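You operate a simulated robot arm through the tools that you are given. There is no shell and no other tool. Be economical: measure what you need, move in short steps, check, and stop when the job is done.

The job below is to be done with a simulated two-armed robot. You get a single attempt, and the scene is never put back.

Task
File the log card for LOT 452 and stand the gauges down.
Fine: card in the CARDS drawer, shut; head slide drawn back, selector to the dash, length gauge off.

It is judged by the outcome, as a careful person would: the job done as asked, and still so three seconds after it is handed in. It fails if anything else is knocked over, pushed out of place, dropped, spilled or broken.

Robot
Two 7-joint arms with fingered hands on one trunk, on a base that drives. Base frame: it is fixed to the floor where the robot stands at the start and does not move with it; the origin is under the middle of the robot, x ahead of it, y to its left, z up; the surface under the hand at the start is at about z = 800. Readings come in mm, rad, newtons and seconds.
The left shoulder is at the start at [70, 166, 1068], the right one opposite. With the tool pointing down near the work surface each hand reaches from about 460 to 960 mm from the robot's upright axis, wherever it stands, measured 20 degrees to its own side. Places, roughly: black rocker [600, 300, 800]; black selector [500, 300, 800]; black thread knob [500, -200, 800]; blue box lid [400, 200, 900]; head gauge slide [500, 0, 800]; inside the left drawer of the gauging bench [600, 0, 600]; left drawer of the gauging bench [500, 0, 600]. Payload 4.1 kg a hand.
The TCP of each hand is the grasp point between the finger pads, 32 mm short of the fingertips. In the tool frame z runs along the fingers and y along their closing line. Largest opening 108 mm; the body of the gripper starts 38 mm behind the TCP. The gripper is a hand of 4 fingers: y runs from the thumb to the fingers, the wrist lies at [-16, -108, -186] in the tool frame, and closing takes about 1.5 s.
Orientation is that of the tool frame in the base frame, as a unit quaternion [x, y, z, w]. With the fingers straight down and the wrist toward the robot, the tool's x, y and z point along [0, 1, 0], [1, 0, 0] and [0, 0, -1] of the base frame.

Tools
- The arms move only by the tool nudge_tool. It takes "left_series", "right_series" or both (then of equal length, played together; a hand with none holds still); each is one flat list of numbers, 7 for each row, row after row: the shift along the base's x, y, z in units of 50 mm (1.0 is 50 mm), then the turn, a rotation vector about the base's x, y, z in units of 6 degrees (1.0 is 6 degrees), then the closure, from 0 (fully open) to 1 (shut). In form: [dx, dy, dz, rx, ry, rz, jaw, dx, dy, dz, rx, ry, rz, jaw, ...]. A call has 1 to 8 rows; each row shifts and turns the commanded pose from where the row before left it. A call with a number of a shift or a turn outside -1 to 1 is refused whole. Rows are played at 5 a second. More than 50 mm and 0.15 rad between two rows, or a gripper value outside its range, and nothing of the call is played. Where a pose cannot be reached the arm comes as near as it can. A force on the tool above 90 N (or 10 N above the force at the start of the call, whichever is more), or a blocked arm, ends the call early, and 0.2 s more pass. The fingers move at their own pace (about 45 mm/s each) and stop on an object; they squeeze with about 28 N. The grip force told is the motor's: it shows also when the fingers shut on nothing. Time passes only in rows, and 0.2 s behind the last, so rows that do not move let the fingers close. It gives the time, the measured TCP pose, the force on the tool (base axes), the opening and the grip force at its end, in the units of the frame above (readings bear some noise), with the torque about the TCP (base axes, N m) and any sound that the robot's microphone picked up.
- Cameras (640 x 400 px; columns grow to the right, rows downward): "scene" is now at [122.1, 30.4, 1270.2]; the picture's right is [0.38, -0.93, 0.00], its down [-0.72, -0.30, -0.62] and it looks along [0.58, 0.24, -0.78] (base axes); focal length 214 px, centre (320, 200). "left" rides on the left gripper at [-64, -93, -132] in its tool frame; the picture's right is [-0.80, -0.28, 0.53], its down [0.55, -0.71, 0.45] and it looks along [0.25, 0.65, 0.72] (tool axes); focal length 247 px, centre (320, 200). "right" rides on the right gripper at [64, -93, -132] in its tool frame; the picture's right is [-0.80, 0.28, -0.53], its down [-0.55, -0.71, 0.45] and it looks along [-0.25, 0.65, 0.72] (tool axes); focal length 247 px, centre (320, 200).
- get_image(camera): a new picture of that camera. No time passes.
- raise_lower(by): slides the trunk up (or, below 0, down) by that many mm; the arms and the scene camera ride with it, the base frame stays. It gives what a move gives, with no picture.
- steer(legs): drives the robot by 1 to 6 legs, each [ahead, left, turn to the left] in mm, mm and rad, along the robot's own axes; the way and the turn of a leg run together, so that a leg with both is an arc; at most 1500 mm and 3.142 rad a leg. The arms and the cameras ride along, it lands a little off, and it stops where it bumps. It gives what a move gives.
- set_grasp(shape, hand): the hand has 4 fingers and takes this shape, open, in about a second: jaw (thumb against the fingers, like two jaws); tri (thumb and two fingers); tip (a fingertip pinch); poke (one finger out to press); point (the index stretched); flat (the hand flat); cup (the hand cupped); fist (a fist). The gripper value then closes the fingers along that shape, each until it touches; the sizes above hold for jaw. It gives what a move gives, with no picture.
- pan_tilt(pan, tilt): turns the head with the scene camera to pan (to the left, within 1.501 rad either way) and tilt (down, from -0.506 to 1.204), counted from straight ahead of the robot. It gives what a move gives.
- point_at(camera, pixels): for up to 12 pixels [column, row] of the newest picture of that camera ("zoom" is the newest enlarged one), the place [x, y, z] in the base frame of the surface seen there, good to about 2 mm. No time passes.
- enlarge(camera, box): a new picture of the part [left, top, right, bottom] of that camera's present view, enlarged. No time passes.
- sign_off(): hands the job in; it is judged then, once.

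Go step by step. Measure first, check grasps and placings, and put right what went wrong. The budget is 80 turns and 58 pictures, counting those below and the enlarged ones. Unless the task says otherwise, let go and move clear before handing in, and close with one line.

The tools are called after "Emit:" as a command line: name --argument value ..., lists and objects as JSON in quotes. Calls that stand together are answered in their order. nudge_tool: Moves the arms, as the interface text tells. Its arguments: {"type":"object","properties":{"left_series":{"type":"array","items":{"type":"number"}},"right_series":{"type":"array","items":{"type":"number"}}},"required":[]} The other tools are called the same way: raise_lower (by) slides the trunk up or down; set_grasp (shape, hand) gives the hand a shape; steer (legs) drives the base; pan_tilt (pan, tilt) turns the head that bears the scene camera; get_image (camera) takes a picture; point_at (camera, pixels) gives the place of the surface under pixels of a picture; enlarge (camera, box) takes an enlarged picture of a part of a camera's view; sign_off () hands the job in.

At the start:

```text
time_s: 0.0
left_eef_pos: [507.1, 393.5, 1102.7]
left_ee_rot: [0.707, 0.707, 0.001, 0.0]
left_wrist_force: [-0.4, -0.7, 0.1]
left_torque: [0.02, -0.01, 0.01]
left_finger_gap: 107.5
left_grasp_force: 0.0
left_shape: jaw
right_eef_pos: [556.8, -68.9, 1182.5]
right_ee_rot: [0.707, 0.707, 0.0, 0.0]
right_wrist_force: [1.0, 0.6, 0.2]
right_torque: [-0.01, 0.0, 0.02]
right_finger_gap: 107.7
right_grasp_force: 0.0
right_shape: jaw
trunk travel left (down, up): [-575.0, 365.0]
robot x, y, heading: [1.6, -1.7, -0.001]
head pan, tilt: [0.389, 0.897]
```

scene: 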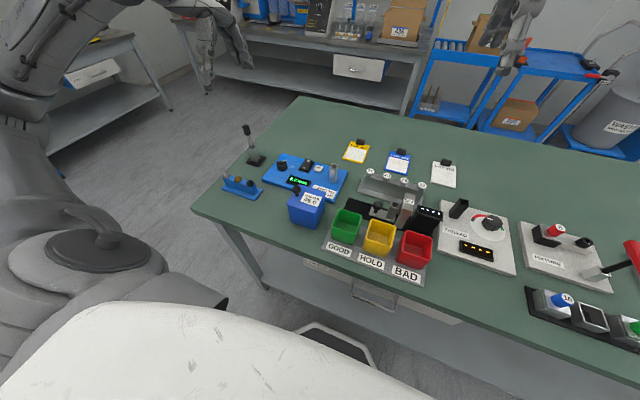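
right: 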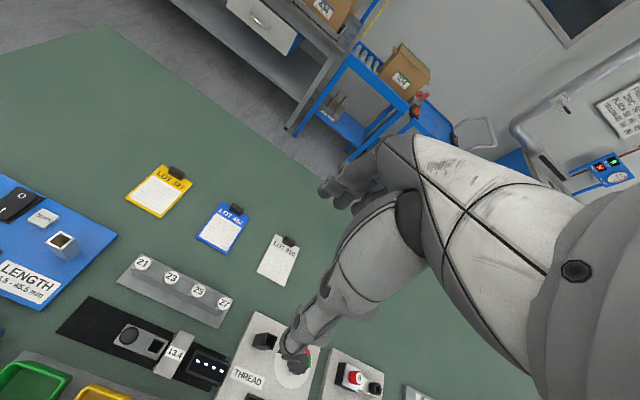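
left: 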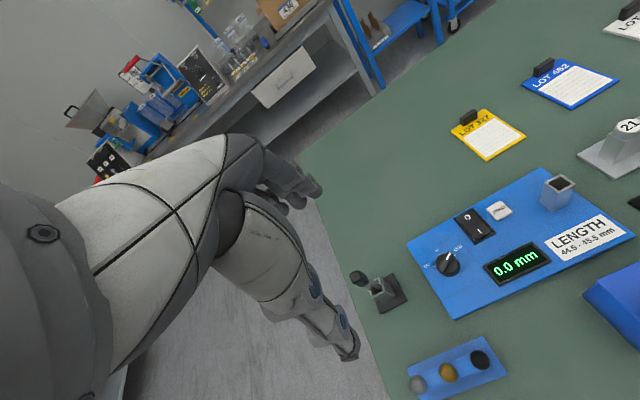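

The left view shows the blue board with rocker (475,225), selector (447,262) and the cards at (570,80) and (488,133). I'll enlarge these to read labels and get positions.

Emit:
enlarge --camera "left" --box '[400, 160, 640, 310]'

Emit:
enlarge --camera "right" --box '[40, 150, 320, 325]'

Emit:
enlarge --camera "scene" --box '[260, 130, 480, 330]'

```text
2.67 times, centred on (520, 235) of left
```

zoom: 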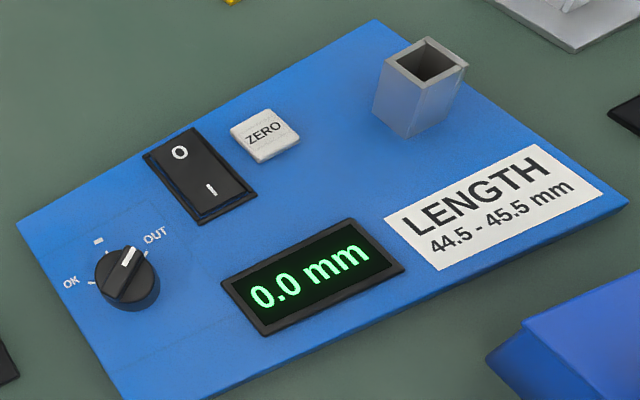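

```text
2.29 times, centred on (180, 238) of right
```

zoom: 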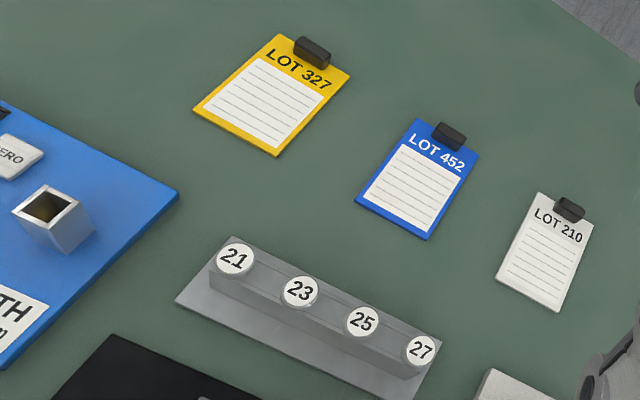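

```text
2.00 times, centred on (370, 230) of scene
```

zoom: 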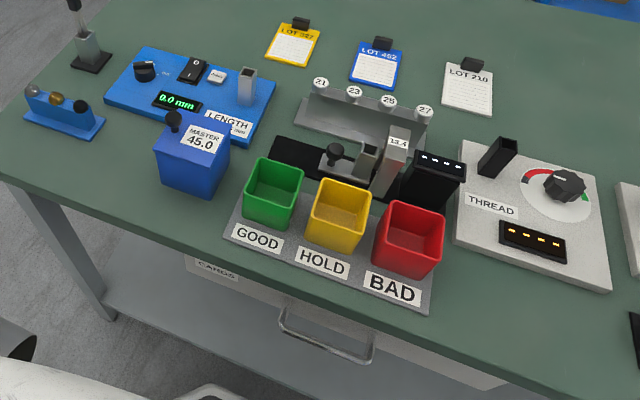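

Blue card is LOT 452 at zoom (375,65); the CARDS drawer handle is at (325,335). I'll measure points in the scene zoom and look straight for more detail.

Emit:
point_at --camera "zoom" --pixels '[[383, 43], [375, 65], [350, 80], [395, 88], [145, 68], [192, 68], [333, 152], [366, 160], [397, 160], [325, 350], [215, 270], [285, 305]]'

Emit:
enlarge --camera "scene" --box '[370, 180, 450, 230]'

Emit:
enlarge --camera "right" --box '[40, 280, 240, 400]'

```text
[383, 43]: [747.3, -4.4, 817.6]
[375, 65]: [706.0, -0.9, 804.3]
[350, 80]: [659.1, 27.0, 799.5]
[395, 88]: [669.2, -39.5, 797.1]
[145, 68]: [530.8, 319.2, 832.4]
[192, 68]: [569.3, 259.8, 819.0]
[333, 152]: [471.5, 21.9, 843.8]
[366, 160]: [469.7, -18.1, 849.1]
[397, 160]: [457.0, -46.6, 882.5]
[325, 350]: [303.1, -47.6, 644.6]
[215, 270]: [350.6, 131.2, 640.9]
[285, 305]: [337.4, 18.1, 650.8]
```

```text
8.00 times, centred on (410, 205) of scene
```

zoom: 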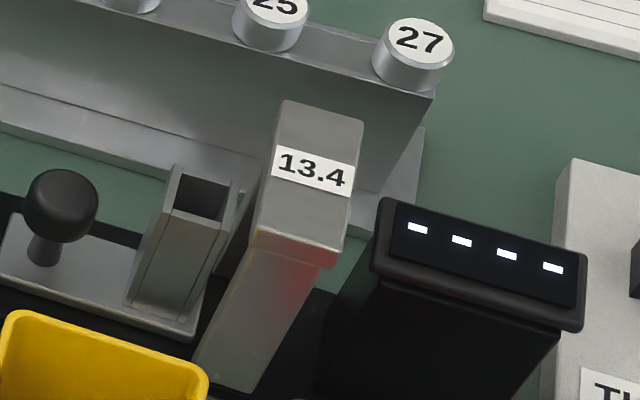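

```text
3.20 times, centred on (140, 340) of right
```

zoom: 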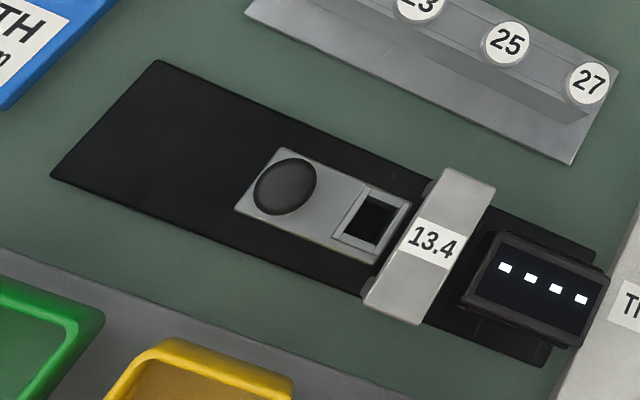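

The head slide (zoom (320,200)) sits against the 13.4 gate; the free track runs to (110,120), so drawn back means toward +y. I'll measure the track ends, slide and knob.

Emit:
point_at --camera "zoom" --pixels '[[160, 64], [54, 176], [284, 185], [288, 152], [237, 208], [395, 200], [355, 255], [372, 190], [430, 235], [420, 320], [465, 175]]'

Emit:
pan_tilt --pan 0.0 --tilt 1.15

Emit:
get_image --camera "scene"

```text
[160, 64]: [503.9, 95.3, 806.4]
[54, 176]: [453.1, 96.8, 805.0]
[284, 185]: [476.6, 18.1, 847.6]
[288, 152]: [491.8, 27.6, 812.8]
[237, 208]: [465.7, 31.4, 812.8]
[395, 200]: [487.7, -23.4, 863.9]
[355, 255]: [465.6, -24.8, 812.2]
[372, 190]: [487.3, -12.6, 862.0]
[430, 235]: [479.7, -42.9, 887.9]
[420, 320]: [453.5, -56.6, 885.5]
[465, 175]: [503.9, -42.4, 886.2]
```

```text
time_s: 0.9
left_eef_pos: [506.5, 394.3, 1103.5]
left_ee_rot: [0.707, 0.707, 0.0, 0.0]
left_wrist_force: [0.5, 0.3, -0.5]
left_torque: [0.0, -0.03, 0.04]
left_finger_gap: 107.7
left_grasp_force: 0.0
left_shape: jaw
right_eef_pos: [556.8, -69.1, 1182.0]
right_ee_rot: [0.707, 0.708, 0.0, 0.0]
right_wrist_force: [-0.3, 0.2, -1.2]
right_torque: [-0.01, 0.01, -0.02]
right_finger_gap: 107.6
right_grasp_force: 0.0
right_shape: jaw
trunk travel left (down, up): [-575.0, 365.0]
robot x, y, heading: [-0.6, -1.7, 0.0]
head pan, tilt: [0.0, 1.15]
```

```text
49 pictures are left
```

scene: 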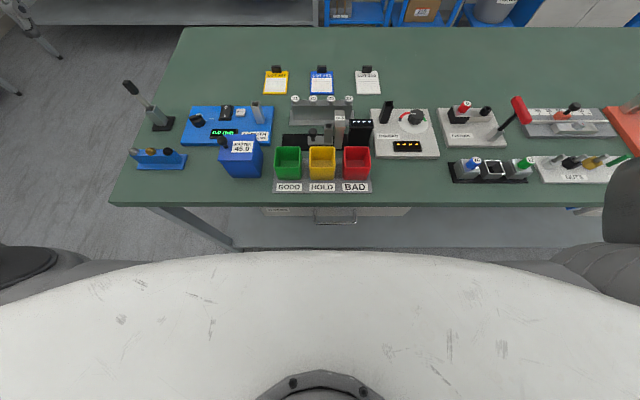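

Slide spans y -25..31 with free track to y≈96. Now close-up measurements of the selector and rocker from the left camera.

Emit:
enlarge --camera "left" --box '[410, 195, 530, 285]'

Emit:
point_at --camera "scene" --pixels '[[323, 150], [323, 146], [287, 147], [357, 147], [322, 103], [349, 218], [315, 218], [335, 222], [240, 143], [240, 150], [222, 138], [255, 175]]'

```text
4.44 times, centred on (470, 240) of left
```

zoom: 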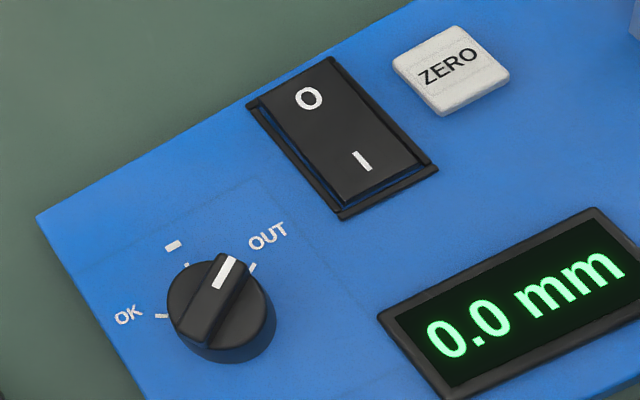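

```text
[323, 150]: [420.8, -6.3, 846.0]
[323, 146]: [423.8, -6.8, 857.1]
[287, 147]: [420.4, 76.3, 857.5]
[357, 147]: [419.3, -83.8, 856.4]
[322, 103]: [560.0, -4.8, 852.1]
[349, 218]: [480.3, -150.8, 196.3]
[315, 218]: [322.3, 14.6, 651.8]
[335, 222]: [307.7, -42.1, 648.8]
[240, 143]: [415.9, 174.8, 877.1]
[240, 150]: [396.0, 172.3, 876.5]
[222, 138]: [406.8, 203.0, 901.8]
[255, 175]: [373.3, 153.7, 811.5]
```

Emit:
point_at --camera "zoom" --pixels '[[226, 268], [200, 315], [173, 246], [187, 264], [253, 266], [160, 315], [308, 98], [362, 162], [268, 236], [128, 316], [240, 255], [185, 335]]'

```text
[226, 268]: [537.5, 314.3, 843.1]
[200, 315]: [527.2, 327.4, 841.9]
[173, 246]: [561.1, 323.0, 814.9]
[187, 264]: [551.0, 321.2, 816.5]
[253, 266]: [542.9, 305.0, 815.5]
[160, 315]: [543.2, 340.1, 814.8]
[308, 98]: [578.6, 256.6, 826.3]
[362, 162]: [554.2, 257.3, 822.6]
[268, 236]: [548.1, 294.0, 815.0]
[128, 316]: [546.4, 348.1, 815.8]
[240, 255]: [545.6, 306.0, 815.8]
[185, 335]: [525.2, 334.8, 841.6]
```

Pointer is at OUT (≈-50° from +x), knob centre ≈(530,322.5), dash straight ahead (+x), so it needs +50° about z, gripping across the ridge at +40°. I move the left hand above the knob, turned 40°.

Emit:
nudge_tool --left_series '[0.067, -0.204, -0.52, 0, 0, 0.952, 0.3, 0.067, -0.204, -0.52, 0, 0, 0.952, 0.3, 0.067, -0.204, -0.52, 0, 0, 0.952, 0.5, 0.067, -0.204, -0.52, 0, 0, 0.952, 0.5, 0.067, -0.204, -0.52, 0, 0, 0.952, 0.5, 0.067, -0.204, -0.52, 0, 0, 0.952, 0.5, 0.067, -0.204, -0.52, 0, 0, 0.952, 0.5, 0, 0, 0, 0, 0, 0, 0.5]'

Emit:
pan_tilt --pan 0.5 --tilt 0.85

Emit:
enlarge --camera "scene" --box '[200, 80, 440, 230]'

Emit:
get_image --camera "left"

```text
time_s: 2.7
left_eef_pos: [530.8, 322.1, 920.4]
left_ee_rot: [0.422, 0.907, 0.0, 0.0]
left_wrist_force: [0.8, 0.3, 0.5]
left_torque: [-0.01, -0.03, 0.0]
left_finger_gap: 54.3
left_grasp_force: 0.0
left_shape: jaw
right_eef_pos: [557.4, -68.5, 1183.3]
right_ee_rot: [0.707, 0.707, 0.0, 0.0]
right_wrist_force: [-0.7, 0.5, 0.6]
right_torque: [0.01, -0.02, 0.01]
right_finger_gap: 107.5
right_grasp_force: 0.0
right_shape: jaw
trunk travel left (down, up): [-575.0, 365.0]
robot x, y, heading: [2.3, -2.7, -0.004]
head pan, tilt: [0.0, 1.15]
```

```text
time_s: 3.6
left_eef_pos: [531.9, 321.0, 920.9]
left_ee_rot: [0.422, 0.906, 0.0, 0.0]
left_wrist_force: [0.1, -0.4, 0.1]
left_torque: [-0.03, 0.02, 0.01]
left_finger_gap: 54.5
left_grasp_force: 0.1
left_shape: jaw
right_eef_pos: [557.0, -68.6, 1183.5]
right_ee_rot: [0.707, 0.707, 0.0, 0.0]
right_wrist_force: [0.4, 0.0, -0.4]
right_torque: [0.02, 0.02, -0.03]
right_finger_gap: 107.8
right_grasp_force: 0.0
right_shape: jaw
trunk travel left (down, up): [-575.0, 365.0]
robot x, y, heading: [1.1, -3.4, -0.001]
head pan, tilt: [0.499, 0.85]
```

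```text
2.67 times, centred on (320, 155) of scene
```

zoom: 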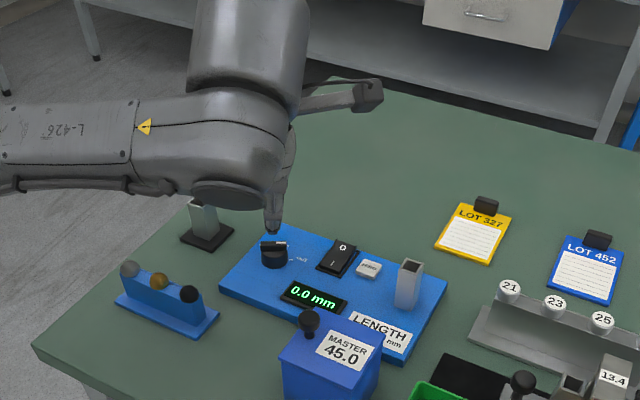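

```text
46 pictures are left
```

left: 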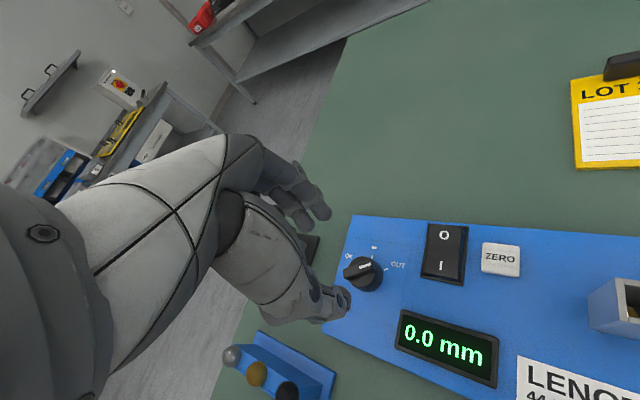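

The left hand is above the knob; a stand is at zoom (205,225). I'll measure it and the knob for clearance.

Emit:
point_at --camera "zoom" --pixels '[[205, 210], [205, 240], [192, 204], [273, 222], [273, 243], [262, 262]]'

Emit:
point_at --camera "left" --pixels '[[374, 265], [348, 268], [343, 296], [315, 240], [395, 265], [374, 248], [362, 284], [320, 250], [444, 236], [440, 266]]'

```text
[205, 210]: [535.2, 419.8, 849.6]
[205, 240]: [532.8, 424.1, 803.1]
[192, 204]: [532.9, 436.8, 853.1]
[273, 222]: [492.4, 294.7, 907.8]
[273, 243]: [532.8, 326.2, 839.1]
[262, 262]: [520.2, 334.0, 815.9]
```

```text
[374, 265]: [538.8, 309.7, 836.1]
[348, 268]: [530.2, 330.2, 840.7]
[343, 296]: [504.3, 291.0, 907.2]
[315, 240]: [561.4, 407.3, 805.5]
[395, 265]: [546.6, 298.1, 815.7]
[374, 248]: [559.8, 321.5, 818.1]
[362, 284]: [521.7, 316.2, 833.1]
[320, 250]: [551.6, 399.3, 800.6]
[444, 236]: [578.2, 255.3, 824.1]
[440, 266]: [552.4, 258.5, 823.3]
```

Clearances are fine (stand at y≥400). I descend to fingertips z≈835, and close on the ridge.

Emit:
nudge_tool --left_series '[-0.02, 0.02, -0.6, 0, 0, 0, 0.5, 0, 0, -0.5, 0, 0, 0, 0.5, 0, 0, 0, 0, 0, 0, 1, 0, 0, 0, 0, 0, 0, 1, 0, 0, 0, 0, 0, 0, 1, 0, 0, 0, 0, 0, 0, 1, 0, 0, 0, 0, 0, 0, 1]'

Emit:
get_image --camera "left"

```text
time_s: 5.2
left_eef_pos: [530.1, 321.7, 867.3]
left_ee_rot: [0.423, 0.906, 0.0, -0.001]
left_wrist_force: [-2.3, 0.0, 3.7]
left_torque: [-0.03, 0.08, -0.02]
left_finger_gap: 5.8
left_grasp_force: 28.5
left_shape: jaw
right_eef_pos: [556.4, -70.3, 1183.3]
right_ee_rot: [0.707, 0.707, 0.001, 0.0]
right_wrist_force: [-0.3, 0.5, 0.2]
right_torque: [-0.01, 0.03, 0.0]
right_finger_gap: 107.7
right_grasp_force: 0.1
right_shape: jaw
trunk travel left (down, up): [-575.0, 365.0]
robot x, y, heading: [-1.3, 1.7, -0.002]
head pan, tilt: [0.499, 0.85]
```

```text
45 pictures are left
```

left: 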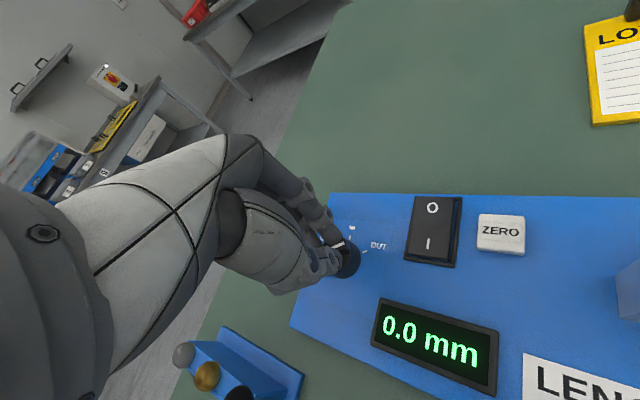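

The fingers hold the ridge (gap 5.8, force 28). Now rotate +48° about z.

Emit:
nudge_tool --left_series '[0, 0, 0, 0, 0, 1, 1, 0, 0, 0, 0, 0, 1, 1, 0, 0, 0, 0, 0, 1, 1, 0, 0, 0, 0, 0, 1, 1, 0, 0, 0, 0, 0, 1, 1, 0, 0, 0, 0, 0, 1, 1, 0, 0, 0, 0, 0, 1, 1, 0, 0, 0, 0, 0, 1, 1]'

Emit:
enlarge --camera "left" --box '[240, 160, 480, 310]'

```text
time_s: 7.0
left_eef_pos: [530.6, 321.9, 867.3]
left_ee_rot: [0.017, 1.0, 0.001, 0.0]
left_wrist_force: [7.8, -9.5, 13.2]
left_torque: [-0.27, -0.25, -0.04]
left_finger_gap: 5.2
left_grasp_force: 28.4
left_shape: jaw
right_eef_pos: [556.3, -71.3, 1182.4]
right_ee_rot: [0.707, 0.707, 0.001, -0.001]
right_wrist_force: [-0.2, 0.4, -0.5]
right_torque: [-0.01, -0.01, 0.01]
right_finger_gap: 107.8
right_grasp_force: 0.0
right_shape: jaw
trunk travel left (down, up): [-575.0, 365.0]
robot x, y, heading: [-2.8, -3.2, -0.004]
head pan, tilt: [0.499, 0.85]
```

```text
2.67 times, centred on (360, 235) of left
```

zoom: 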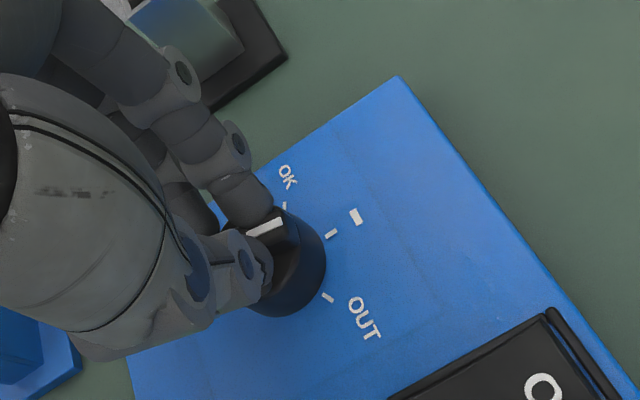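

The pointer now looks near the dash. I release, rise, and check.

Emit:
nudge_tool --left_series '[0, 0, 0, 0, 0, 0, 0.6, 0, 0, 0, 0, 0, 0, 0.6, 0, 0, 0, 0, 0, 0, 0.6, 0, 0, 0.8, 0, 0, 0, 0.6, 0, 0, 1, 0, 0, 0, 0.6, 0, 0, 0, 0, 0, 0, 0.6]'

Emit:
enlarge --camera "left" --box '[280, 160, 520, 310]'

```text
time_s: 8.4
left_eef_pos: [529.8, 324.0, 955.7]
left_ee_rot: [0.017, 1.0, 0.0, 0.0]
left_wrist_force: [0.3, 0.7, -1.0]
left_torque: [-0.05, 0.02, -0.01]
left_finger_gap: 43.0
left_grasp_force: 0.0
left_shape: jaw
right_eef_pos: [557.1, -67.6, 1183.1]
right_ee_rot: [0.708, 0.707, 0.001, 0.0]
right_wrist_force: [0.7, -0.5, 0.4]
right_torque: [-0.02, 0.01, 0.0]
right_finger_gap: 107.7
right_grasp_force: 0.2
right_shape: jaw
trunk travel left (down, up): [-575.0, 365.0]
robot x, y, heading: [1.3, -2.6, -0.0]
head pan, tilt: [0.499, 0.85]
```

```text
2.67 times, centred on (400, 235) of left
```

zoom: 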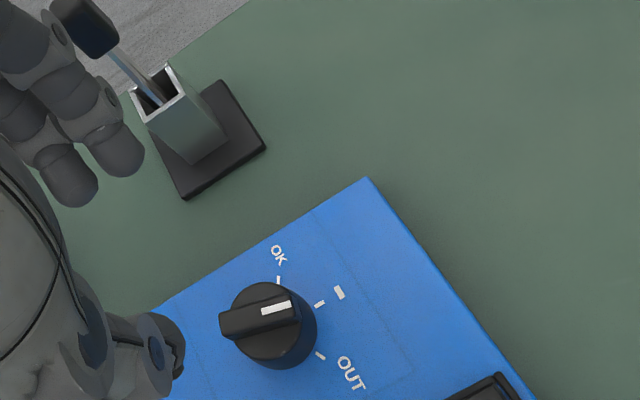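

Released; I measure the pointer stripe ends (260,311)-(291,304) and the ridge for its angle.

Emit:
point_at --camera "zoom" --pixels '[[262, 311], [289, 305], [228, 315], [295, 295], [227, 335], [320, 303], [338, 292], [278, 279], [321, 355], [85, 20], [170, 90]]'

```text
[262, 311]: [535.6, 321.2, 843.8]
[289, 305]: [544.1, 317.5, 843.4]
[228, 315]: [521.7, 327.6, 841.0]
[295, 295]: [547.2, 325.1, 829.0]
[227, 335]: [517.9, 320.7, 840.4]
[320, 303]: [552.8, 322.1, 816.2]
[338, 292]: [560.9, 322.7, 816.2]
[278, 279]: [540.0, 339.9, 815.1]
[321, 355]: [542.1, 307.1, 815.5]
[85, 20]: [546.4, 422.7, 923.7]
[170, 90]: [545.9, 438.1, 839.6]
```

The ridge points ≈-17°, so it's still short of the dash (some slip). I re-grip at tool angle ≈72°, slightly lower, and turn another ≈24°.

Emit:
nudge_tool --left_series '[0.03, 0, -1, 0, 0, -1, 0.6, 0, 0, -0.82, 0, 0, -1, 0.6, 0, 0, 0, 0, 0, -0.7, 0.6, 0, 0, 0, 0, 0, 0, 1, 0, 0, 0, 0, 0, 0, 1, 0, 0, 0, 0, 0, 0, 1, 0, 0, 0, 0, 0, 0, 1, 0, 0, 0, 0, 0, 0, 1]'

Emit:
nudge_tool --left_series '[0, 0, 0, 0, 0, 1, 1, 0, 0, 0, 0, 0, 1, 1, 0, 0, 0, 0, 0, 1, 1, 0, 0, 0, 0, 0, 0.8, 1, 0, 0, 0, 0, 0, 0, 1]'

Emit:
enlarge --camera "left" --box '[240, 160, 480, 310]'

```text
time_s: 10.2
left_eef_pos: [531.2, 324.2, 863.3]
left_ee_rot: [0.158, 0.987, 0.0, 0.0]
left_wrist_force: [-1.9, 1.2, 0.7]
left_torque: [0.16, -0.04, 0.02]
left_finger_gap: 10.5
left_grasp_force: 28.4
left_shape: jaw
right_eef_pos: [557.2, -67.8, 1184.0]
right_ee_rot: [0.707, 0.707, 0.0, 0.0]
right_wrist_force: [-0.3, 0.1, 0.2]
right_torque: [-0.01, 0.02, 0.03]
right_finger_gap: 107.9
right_grasp_force: 0.1
right_shape: jaw
trunk travel left (down, up): [-575.0, 365.0]
robot x, y, heading: [-0.3, -4.4, -0.003]
head pan, tilt: [0.499, 0.85]
```

```text
time_s: 11.4
left_eef_pos: [530.3, 324.7, 864.9]
left_ee_rot: [-0.041, 0.999, 0.0, 0.0]
left_wrist_force: [-4.6, -0.2, 1.9]
left_torque: [0.14, 0.13, 0.0]
left_finger_gap: 10.0
left_grasp_force: 28.1
left_shape: jaw
right_eef_pos: [555.7, -69.2, 1184.7]
right_ee_rot: [0.708, 0.707, 0.001, 0.0]
right_wrist_force: [-0.8, 0.8, 0.3]
right_torque: [0.02, 0.02, 0.0]
right_finger_gap: 107.6
right_grasp_force: 0.1
right_shape: jaw
trunk travel left (down, up): [-575.0, 365.0]
robot x, y, heading: [1.8, -4.1, 0.001]
head pan, tilt: [0.499, 0.85]
```

```text
2.67 times, centred on (360, 235) of left
```

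zoom: 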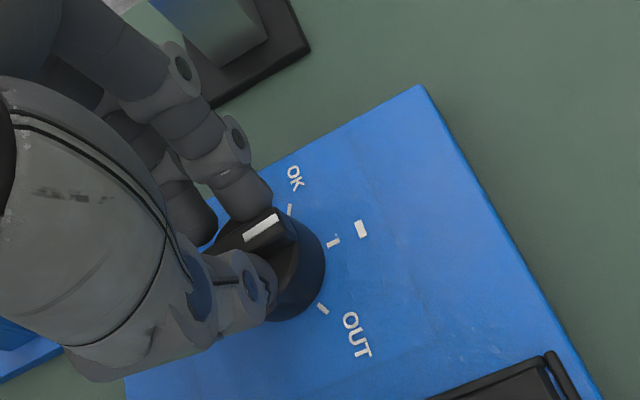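

Emit:
nudge_tool --left_series '[0, 0, 0, 0, 0, 0, 0.6, 0, 0, 0, 0, 0, 0, 0.6, 0, 0, 0, 0, 0, 0, 0.6, 0, 0, 0.8, 0, 0, 0, 0.6, 0, 0, 1, 0, 0, 0, 0.6, 0, 0, 0, 0, 0, 0, 0.6]'

Emit:
enlarge --camera "left" --box '[330, 220, 450, 310]'

```text
time_s: 12.8
left_eef_pos: [531.1, 326.7, 954.8]
left_ee_rot: [-0.039, 0.999, 0.0, 0.0]
left_wrist_force: [0.7, -0.4, -1.1]
left_torque: [-0.01, 0.03, 0.0]
left_finger_gap: 42.9
left_grasp_force: 0.1
left_shape: jaw
right_eef_pos: [557.7, -68.4, 1181.9]
right_ee_rot: [0.708, 0.707, -0.001, -0.001]
right_wrist_force: [-0.2, 0.2, 0.3]
right_torque: [0.0, -0.01, -0.02]
right_finger_gap: 107.8
right_grasp_force: 0.0
right_shape: jaw
trunk travel left (down, up): [-575.0, 365.0]
robot x, y, heading: [2.7, 0.1, 0.0]
head pan, tilt: [0.499, 0.85]
```

```text
4.44 times, centred on (390, 265) of left
```

zoom: 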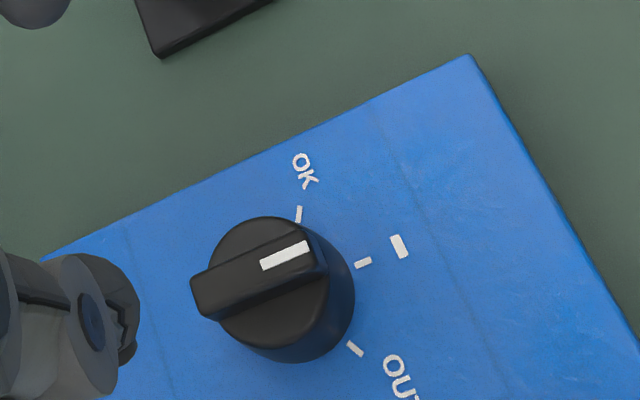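

Emit:
point_at --camera "zoom" --pixels '[[264, 264], [306, 248], [200, 280], [206, 314], [318, 270], [299, 232], [213, 285]]'

```text
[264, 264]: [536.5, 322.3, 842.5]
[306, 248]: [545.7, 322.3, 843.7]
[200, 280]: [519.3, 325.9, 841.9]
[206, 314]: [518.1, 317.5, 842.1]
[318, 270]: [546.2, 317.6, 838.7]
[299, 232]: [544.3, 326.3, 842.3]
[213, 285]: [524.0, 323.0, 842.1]
```

Selector is aligned on the dash (ridge edges parallel to x). Next the rocker: move above its O end with the left hand in poke shape, and look at where the finger is.

Emit:
nudge_tool --left_series '[0.5, -0.7, 0.3, 0, 0, -1, 0.6, 0.5, -0.7, 0.2, 0, 0, -1, 0.6, 0, 0, 0, 0, 0, -1, 0.6, 0, 0, 0, 0, 0, -1, 0.6, 0, 0, 0, 0, 0, -1, 0.6, 0, 0, 0, 0, 0, -1, 0.6, 0, 0, 0, 0, 0, -1, 0.6, 0, 0, 0, 0, 0, -1, 0.6]'

Emit:
set_grasp --hand "left" --shape "poke"

Emit:
enlarge --camera "scene" --box '[200, 80, 440, 230]'

Emit:
get_image --camera "left"

```text
time_s: 14.6
left_eef_pos: [581.9, 254.2, 979.1]
left_ee_rot: [0.37, 0.929, 0.0, 0.0]
left_wrist_force: [-1.1, 0.4, -0.4]
left_torque: [-0.01, -0.01, 0.0]
left_finger_gap: 43.0
left_grasp_force: 0.1
left_shape: jaw
right_eef_pos: [556.9, -69.2, 1182.9]
right_ee_rot: [0.707, 0.707, 0.0, 0.0]
right_wrist_force: [-0.4, 0.0, -0.2]
right_torque: [0.01, 0.01, -0.03]
right_finger_gap: 107.6
right_grasp_force: 0.1
right_shape: jaw
trunk travel left (down, up): [-575.0, 365.0]
robot x, y, heading: [-2.0, 1.6, -0.0]
head pan, tilt: [0.499, 0.85]
```

```text
time_s: 15.5
left_eef_pos: [581.7, 254.0, 978.5]
left_ee_rot: [0.37, 0.929, 0.0, 0.0]
left_wrist_force: [-0.4, 0.1, -0.3]
left_torque: [-0.02, -0.02, -0.02]
left_finger_gap: 0.0
left_grasp_force: 0.0
left_shape: poke
right_eef_pos: [557.5, -68.5, 1183.1]
right_ee_rot: [0.707, 0.707, 0.0, 0.0]
right_wrist_force: [0.0, -0.6, -0.1]
right_torque: [0.0, -0.01, 0.0]
right_finger_gap: 107.6
right_grasp_force: 0.1
right_shape: jaw
trunk travel left (down, up): [-575.0, 365.0]
robot x, y, heading: [1.7, -3.1, -0.001]
head pan, tilt: [0.499, 0.85]
```

```text
2.67 times, centred on (320, 155) of scene
```

zoom: 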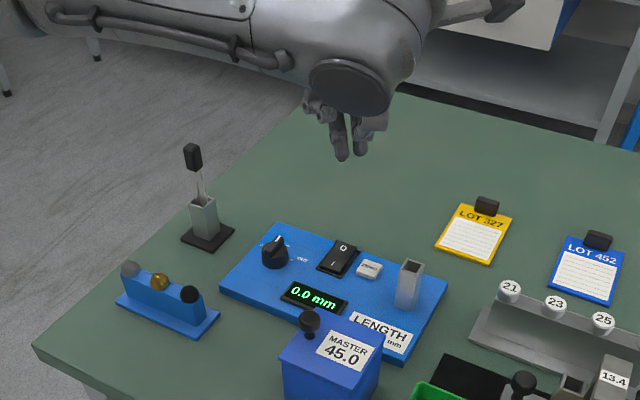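

```text
39 pictures are left
```

left: 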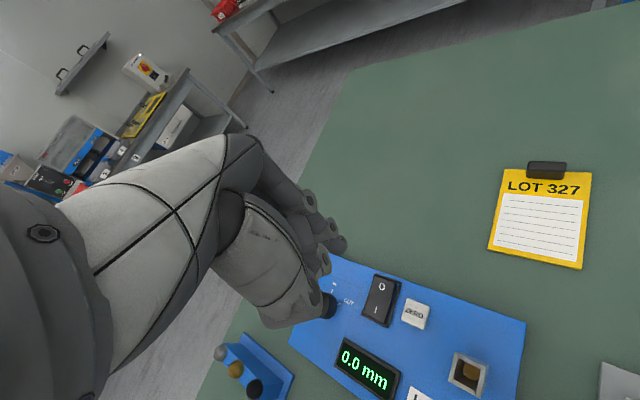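

Poke shape shows a finger tip near zoom (343,158); I measure it, with a zoom.

Emit:
point_at --camera "zoom" --pixels '[[343, 157], [341, 150], [360, 150], [330, 120]]'

Emit:
point_at --camera "left" --pixels '[[340, 246], [325, 310], [320, 260], [381, 287], [377, 309], [333, 225]]'

Emit:
enlarge --camera "scene" --box '[300, 100, 360, 150]'

```text
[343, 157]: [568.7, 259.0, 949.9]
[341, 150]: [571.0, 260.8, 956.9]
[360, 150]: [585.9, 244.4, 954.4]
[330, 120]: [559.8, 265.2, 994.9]
```

```text
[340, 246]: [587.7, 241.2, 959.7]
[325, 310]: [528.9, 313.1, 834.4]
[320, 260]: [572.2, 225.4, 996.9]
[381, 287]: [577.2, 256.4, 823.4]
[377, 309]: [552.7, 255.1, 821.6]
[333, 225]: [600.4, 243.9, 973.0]
```

```text
8.00 times, centred on (330, 125) of scene
```

zoom: 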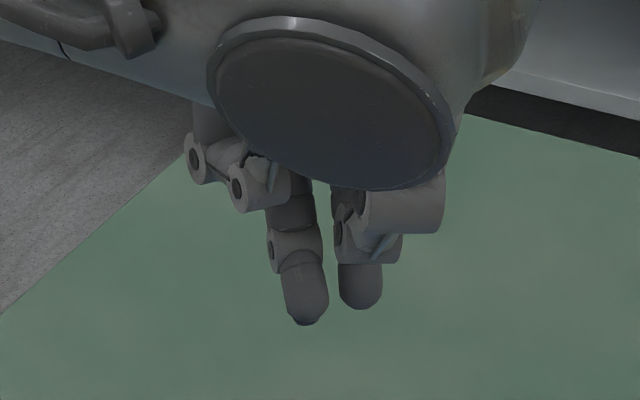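

Two fingertips protrude side by side; I close the poke shape to see whether only one remains out.

Emit:
nudge_tool --left_series '[0, 0, 0, 0, 0, 0, 1, 0, 0, 0, 0, 0, 0, 1, 0, 0, 0, 0, 0, 0, 1, 0, 0, 0, 0, 0, 0, 1, 0, 0, 0, 0, 0, 0, 1, 0, 0, 0, 0, 0, 0, 1]'

Emit:
enlarge --camera "scene" --box '[300, 100, 360, 150]'

```text
time_s: 16.9
left_eef_pos: [581.8, 253.1, 979.7]
left_ee_rot: [0.37, 0.929, 0.001, 0.0]
left_wrist_force: [0.4, 0.8, -0.6]
left_torque: [-0.02, 0.0, -0.03]
left_finger_gap: 0.0
left_grasp_force: 0.0
left_shape: poke
right_eef_pos: [557.9, -69.2, 1183.7]
right_ee_rot: [0.707, 0.708, 0.0, 0.0]
right_wrist_force: [0.1, 0.0, 0.0]
right_torque: [0.02, -0.01, -0.01]
right_finger_gap: 108.0
right_grasp_force: 0.0
right_shape: jaw
trunk travel left (down, up): [-575.0, 365.0]
robot x, y, heading: [-1.1, 3.4, -0.004]
head pan, tilt: [0.499, 0.85]
```

```text
8.00 times, centred on (330, 125) of scene
```

zoom: 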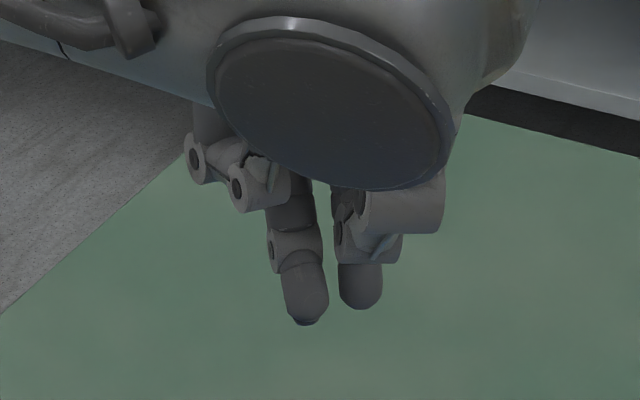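

Tips sit ±11 mm either side of the TCP along tool x, the index (+x) slightly longer. I turn the hand to 90° so the second finger lies beyond the rocker, lower some, and measure the tip.

Emit:
nudge_tool --left_series '[0.05, 0.06, -0.3, 0, 0, 1, 1, 0.05, 0, -0.3, 0, 0, 1, 1, 0.05, 0, -0.3, 0, 0, 1, 1, 0.05, 0, -0.3, 0, 0, 1, 1, 0, 0, -0.2, 0, 0, 1, 1, 0, 0, 0, 0, 0, 1, 1, 0, 0, 0, 0, 0, 1.0, 1, 0, 0, 0, 0, 0, 0.2, 1]'

Emit:
enlarge --camera "scene" --box '[280, 110, 376, 170]'

Emit:
enlarge --camera "left" --box '[280, 180, 440, 280]'

```text
time_s: 18.7
left_eef_pos: [590.0, 257.7, 910.5]
left_ee_rot: [0.002, 1.0, 0.0, 0.0]
left_wrist_force: [0.1, 0.1, 0.4]
left_torque: [-0.01, -0.01, -0.01]
left_finger_gap: 0.0
left_grasp_force: 0.1
left_shape: poke
right_eef_pos: [556.7, -68.3, 1183.0]
right_ee_rot: [0.707, 0.707, -0.001, 0.0]
right_wrist_force: [0.4, -0.5, 1.4]
right_torque: [0.01, -0.02, 0.02]
right_finger_gap: 107.5
right_grasp_force: 0.1
right_shape: jaw
trunk travel left (down, up): [-575.0, 365.0]
robot x, y, heading: [-0.9, -1.2, 0.003]
head pan, tilt: [0.499, 0.85]
```

```text
6.67 times, centred on (328, 140) of scene
```

zoom: 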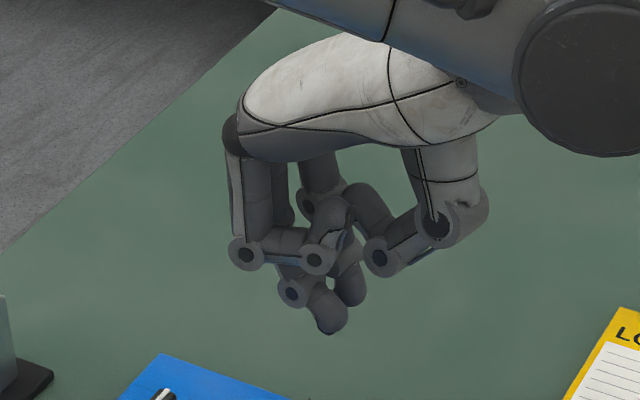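

```text
4.00 times, centred on (360, 230) of left
```

zoom: 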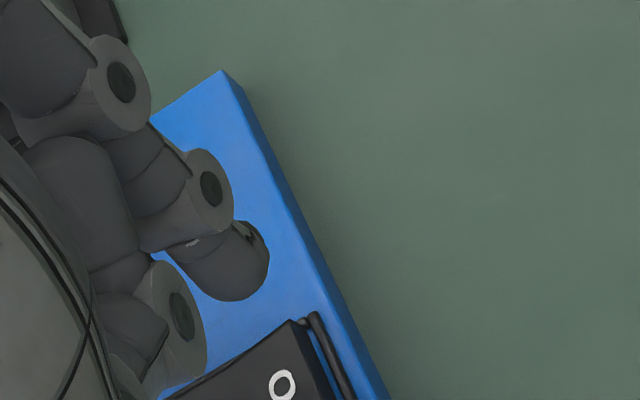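

Emit:
get_image --camera "scene"

Emit:
point_at --camera "scene" --pixels '[[329, 158], [330, 156], [328, 154], [333, 154]]'

Emit:
point_at --camera "zoom" --pixels '[[230, 290], [282, 385], [258, 240], [178, 345], [317, 340], [205, 395]]'

```text
34 pictures are left
```

scene: 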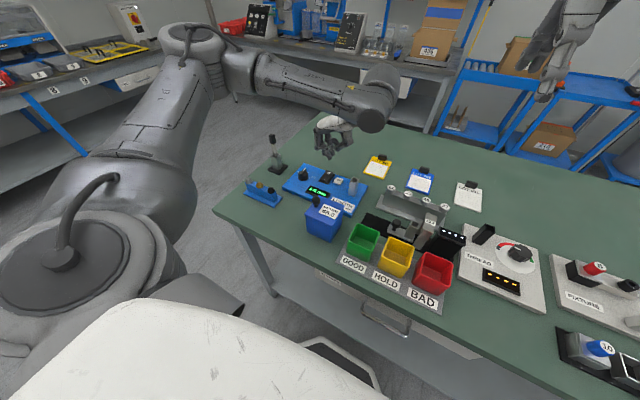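

```text
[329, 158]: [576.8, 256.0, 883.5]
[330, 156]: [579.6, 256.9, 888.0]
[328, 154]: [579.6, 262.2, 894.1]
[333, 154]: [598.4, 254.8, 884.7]
```

```text
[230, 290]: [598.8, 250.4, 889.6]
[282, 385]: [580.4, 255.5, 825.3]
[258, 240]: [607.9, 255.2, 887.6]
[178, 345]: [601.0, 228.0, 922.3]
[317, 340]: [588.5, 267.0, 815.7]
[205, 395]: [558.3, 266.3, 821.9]
```

Index tip is at ≈(579,257) right over the O end, ~53 mm above it. I press down in fine steps to tip z≈821.

Emit:
nudge_tool --left_series '[0, 0, -0.6, 0, 0, 0, 1, 0, 0, -0.3, 0, 0, 0, 1, 0, 0, -0.1, 0, 0, 0, 1, 0, 0, -0.08, 0, 0, 0, 1, 0, 0, -0.06, 0, 0, 0, 1, 0, 0, 0, 0, 0, 0, 1]'

Emit:
enlarge --camera "scene" --box '[270, 130, 390, 220]'

```text
time_s: 20.1
left_eef_pos: [591.3, 257.2, 855.2]
left_ee_rot: [0.001, 1.0, 0.0, 0.003]
left_wrist_force: [5.0, 6.6, 20.8]
left_torque: [0.14, 0.08, -0.08]
left_finger_gap: 0.0
left_grasp_force: 0.0
left_shape: poke
right_eef_pos: [554.2, -68.9, 1183.4]
right_ee_rot: [0.707, 0.708, 0.001, 0.001]
right_wrist_force: [0.5, 0.0, 0.7]
right_torque: [0.0, 0.0, 0.0]
right_finger_gap: 107.6
right_grasp_force: 0.1
right_shape: jaw
trunk travel left (down, up): [-575.0, 365.0]
robot x, y, heading: [-2.4, 0.5, -0.001]
head pan, tilt: [0.499, 0.85]
```

```text
4.44 times, centred on (330, 175) of scene
```

zoom: 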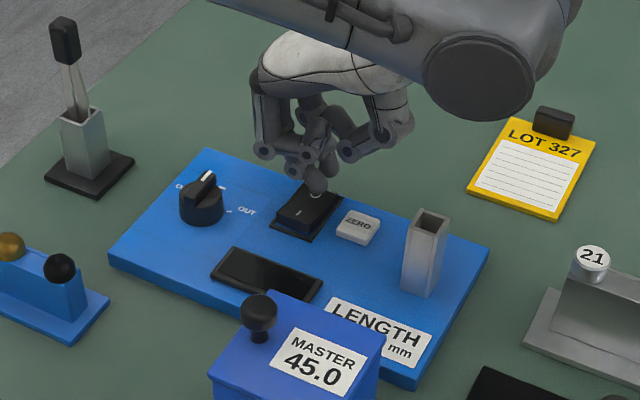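

The display is dark: gauge off. I raise the left hand clear and bring the right hand above the slide knob.

Emit:
nudge_tool --left_series '[0, 0, 1, 0, 0, 0, 1, 0, 0, 1, 0, 0, 0, 1, -0.5, 0.5, 1, 0, 0, 0, 1, -0.7, 0.9, 1, 0, 0, -1, 1, -0.7, 0.9, 0.5, 0, 0, -1, 1, 0, 0.9, 0, 0, 0, -1, 1, 0, 0, 0, 0, 0, -1, 1, 0, 0, 0, 0, 0, -1, 1]' --right_series '[-0.2, 0.2, -0.6, 0, 0, 0, 0.6, -0.2, 0.2, -0.6, 0, 0, 0, 0.6, -0.2, 0.2, -0.6, 0, 0, 0, 0.6, -0.2, 0.2, -0.6, 0, 0, 0, 0.6, -0.2, 0.2, -0.6, 0, 0, 0, 0.6, -0.2, 0.25, -0.6, 0, 0, 0, 0.6, -0.2, 0.25, -0.6, 0, 0, 0, 0.6, -0.2, 0.25, -0.6, 0, 0, 0, 0.6]'

Emit:
pan_tilt --pan 0.1 --tilt 1.0

Emit:
get_image --camera "scene"

Emit:
enlarge --camera "right" --box '[120, 150, 440, 350]'

```text
refused: row 3 steps farther than a row can; nothing moved
```

```text
time_s: 21.0
left_eef_pos: [590.9, 256.1, 853.0]
left_ee_rot: [0.002, 1.0, 0.0, 0.002]
left_wrist_force: [9.5, 9.2, 29.6]
left_torque: [0.17, 0.12, -0.12]
left_finger_gap: 0.0
left_grasp_force: 0.0
left_shape: poke
right_eef_pos: [555.3, -67.5, 1183.6]
right_ee_rot: [0.707, 0.707, 0.0, 0.0]
right_wrist_force: [0.7, -0.1, 0.2]
right_torque: [0.05, -0.01, 0.02]
right_finger_gap: 107.7
right_grasp_force: 0.0
right_shape: jaw
trunk travel left (down, up): [-575.0, 365.0]
robot x, y, heading: [0.2, 0.2, -0.002]
head pan, tilt: [0.099, 1.0]
```

```text
32 pictures are left
```

scene: 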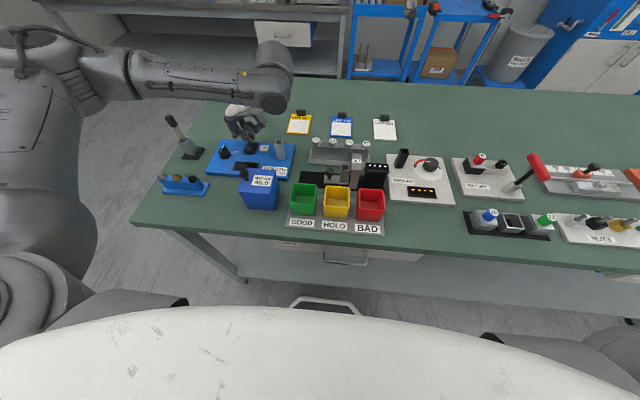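

```text
2.00 times, centred on (280, 250) of right
```

zoom: 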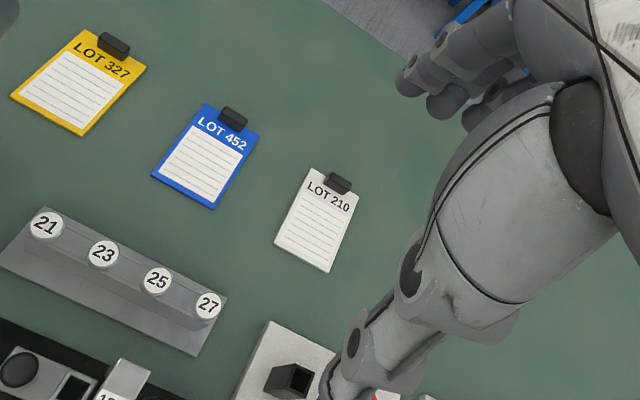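

Row steps exceed 50 mm combined; nothing moved. I resend with smaller steps.

Emit:
nudge_tool --left_series '[0, 0, 0.9, 0, 0, 0, 1, 0, 0, 0.9, 0, 0, 0, 1, -0.2, 0.3, 0.9, 0, 0, 0, 1, -0.4, 0.5, 0.6, 0, 0, -1, 1, -0.4, 0.5, 0.6, 0, 0, -1, 1, -0.4, 0.6, 0.3, 0, 0, -1, 1, -0.4, 0.6, 0, 0, 0, -1, 1, 0, 0.5, 0, 0, 0, -1, 1]' --right_series '[-0.2, 0.2, -0.6, 0, 0, 0, 0.6, -0.2, 0.2, -0.6, 0, 0, 0, 0.6, -0.2, 0.2, -0.6, 0, 0, 0, 0.6, -0.2, 0.2, -0.6, 0, 0, 0, 0.6, -0.2, 0.2, -0.6, 0, 0, 0, 0.6, -0.2, 0.25, -0.6, 0, 0, 0, 0.6, -0.2, 0.25, -0.6, 0, 0, 0, 0.6, -0.2, 0.25, -0.6, 0, 0, 0, 0.6]'

Emit:
enlarge --camera "scene" --box '[180, 90, 420, 240]'

Emit:
get_image --camera "right"

```text
time_s: 22.8
left_eef_pos: [502.4, 407.7, 1060.5]
left_ee_rot: [0.261, 0.965, 0.0, 0.0]
left_wrist_force: [1.1, 0.6, -0.4]
left_torque: [0.0, 0.01, 0.0]
left_finger_gap: 0.0
left_grasp_force: 0.1
left_shape: poke
right_eef_pos: [477.6, 17.9, 942.6]
right_ee_rot: [0.707, 0.708, 0.001, 0.001]
right_wrist_force: [0.2, -0.5, 0.6]
right_torque: [0.02, 0.01, 0.0]
right_finger_gap: 43.5
right_grasp_force: 0.1
right_shape: jaw
trunk travel left (down, up): [-575.0, 365.0]
robot x, y, heading: [2.8, -0.1, 0.003]
head pan, tilt: [0.099, 1.0]
```

```text
2.67 times, centred on (300, 165) of scene
```

zoom: 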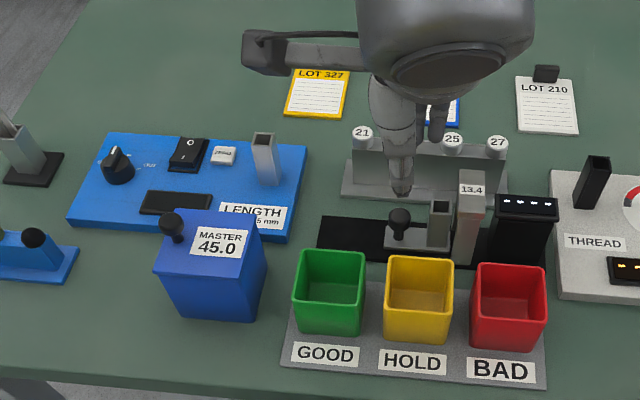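

```text
29 pictures are left
```

right: 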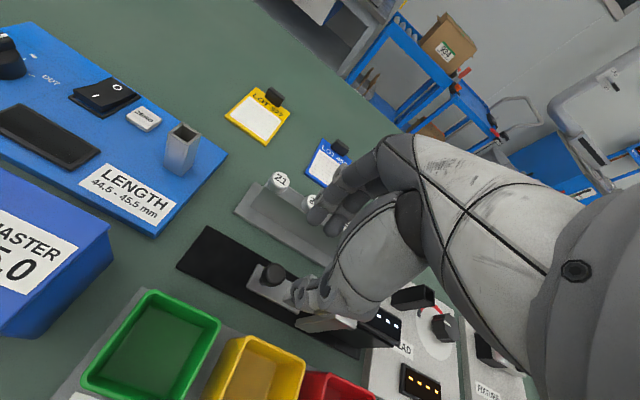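

Both are clear; I measure the knob at zoom (400,215) and the neighbours for the grasp.

Emit:
point_at --camera "zoom" --pixels '[[400, 213], [391, 218], [409, 218], [400, 232], [400, 191], [440, 205], [350, 250], [363, 135]]'

Emit:
point_at --camera "right" --pixels '[[272, 270], [262, 275], [295, 290], [275, 285], [311, 215], [281, 181]]'

```text
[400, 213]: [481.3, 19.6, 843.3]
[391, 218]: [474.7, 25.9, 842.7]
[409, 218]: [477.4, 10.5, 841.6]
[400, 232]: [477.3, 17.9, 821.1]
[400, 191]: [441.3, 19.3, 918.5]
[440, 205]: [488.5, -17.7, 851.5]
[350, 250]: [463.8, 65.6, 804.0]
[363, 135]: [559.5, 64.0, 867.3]
```

```text
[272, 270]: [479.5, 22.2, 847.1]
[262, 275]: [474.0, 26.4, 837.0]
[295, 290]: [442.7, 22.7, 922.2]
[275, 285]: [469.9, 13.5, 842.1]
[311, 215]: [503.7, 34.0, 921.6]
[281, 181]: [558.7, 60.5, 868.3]
```

Emit:
point_at --camera "right" --pixels '[[340, 185], [352, 175], [370, 160], [385, 150], [330, 200], [345, 205], [400, 145]]'

```text
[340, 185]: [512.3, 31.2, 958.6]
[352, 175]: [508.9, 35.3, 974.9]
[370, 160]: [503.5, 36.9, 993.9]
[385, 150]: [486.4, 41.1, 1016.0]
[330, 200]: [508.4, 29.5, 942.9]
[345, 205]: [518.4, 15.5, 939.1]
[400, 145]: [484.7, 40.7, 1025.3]
```

Fingers stay within x<525, so clear of the plugs. Descend to TCP z≈865 and close on the knob.

Emit:
nudge_tool --right_series '[0.03, 0.01, -0.7, 0, 0, 0, 0.6, 0, 0, -0.6, 0, 0, 0, 0.6, 0, 0, -0.25, 0, 0, 0, 0.6, 0, 0, 0, 0, 0, 0, 1, 0, 0, 0, 0, 0, 0, 1, 0, 0, 0, 0, 0, 0, 1, 0, 0, 0, 0, 0, 0, 1]'

Emit:
enlarge --camera "scene" --box '[280, 110, 400, 210]'

```text
time_s: 24.4
left_eef_pos: [502.5, 407.6, 1059.8]
left_ee_rot: [0.26, 0.965, 0.001, -0.001]
left_wrist_force: [0.1, 0.1, 0.1]
left_torque: [0.01, 0.02, -0.01]
left_finger_gap: 0.1
left_grasp_force: 0.0
left_shape: poke
right_eef_pos: [479.3, 18.6, 865.5]
right_ee_rot: [0.707, 0.707, -0.001, 0.0]
right_wrist_force: [-1.1, 1.9, -3.3]
right_torque: [-0.01, 0.02, 0.02]
right_finger_gap: 13.5
right_grasp_force: 27.8
right_shape: jaw
trunk travel left (down, up): [-575.0, 365.0]
robot x, y, heading: [-0.7, -1.6, 0.001]
head pan, tilt: [0.099, 1.0]
```

```text
4.00 times, centred on (340, 160) of scene
```

zoom: 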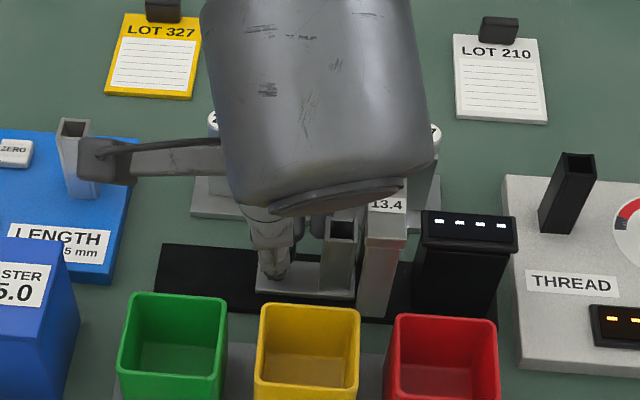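

Knob gripped (13.5 mm gap). Pull the slide +y in small steps.

Emit:
nudge_tool --right_series '[0, 0.2, 0, 0, 0, 0, 1, 0, 0.2, 0, 0, 0, 0, 1, 0, 0.2, 0, 0, 0, 0, 1, 0, 0.2, 0, 0, 0, 0, 1, 0, 0.2, 0, 0, 0, 0, 1, 0, 0.1, 0, 0, 0, 0, 1]'

Emit:
enlarge --camera "scene" --box '[260, 110, 400, 210]'

```text
time_s: 25.8
left_eef_pos: [501.9, 406.6, 1061.0]
left_ee_rot: [0.261, 0.965, 0.0, -0.001]
left_wrist_force: [0.9, -0.8, 0.0]
left_torque: [0.0, 0.0, 0.02]
left_finger_gap: 0.1
left_grasp_force: 0.0
left_shape: poke
right_eef_pos: [479.1, 73.8, 865.5]
right_ee_rot: [0.708, 0.707, 0.0, 0.001]
right_wrist_force: [4.8, -0.2, 1.7]
right_torque: [0.03, -0.16, 0.11]
right_finger_gap: 13.5
right_grasp_force: 27.9
right_shape: jaw
trunk travel left (down, up): [-575.0, 365.0]
robot x, y, heading: [1.1, -1.3, -0.004]
head pan, tilt: [0.099, 1.0]
```

```text
4.00 times, centred on (330, 160) of scene
```

zoom: 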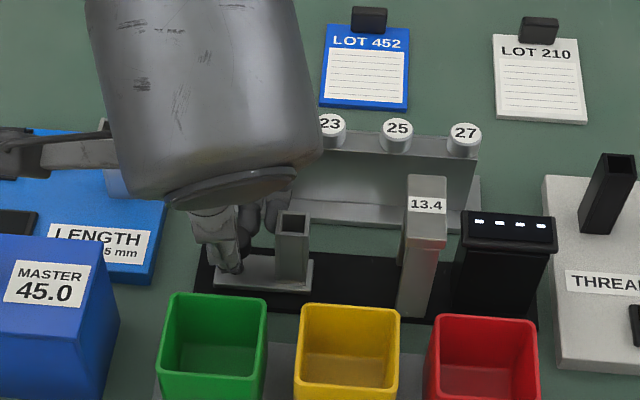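

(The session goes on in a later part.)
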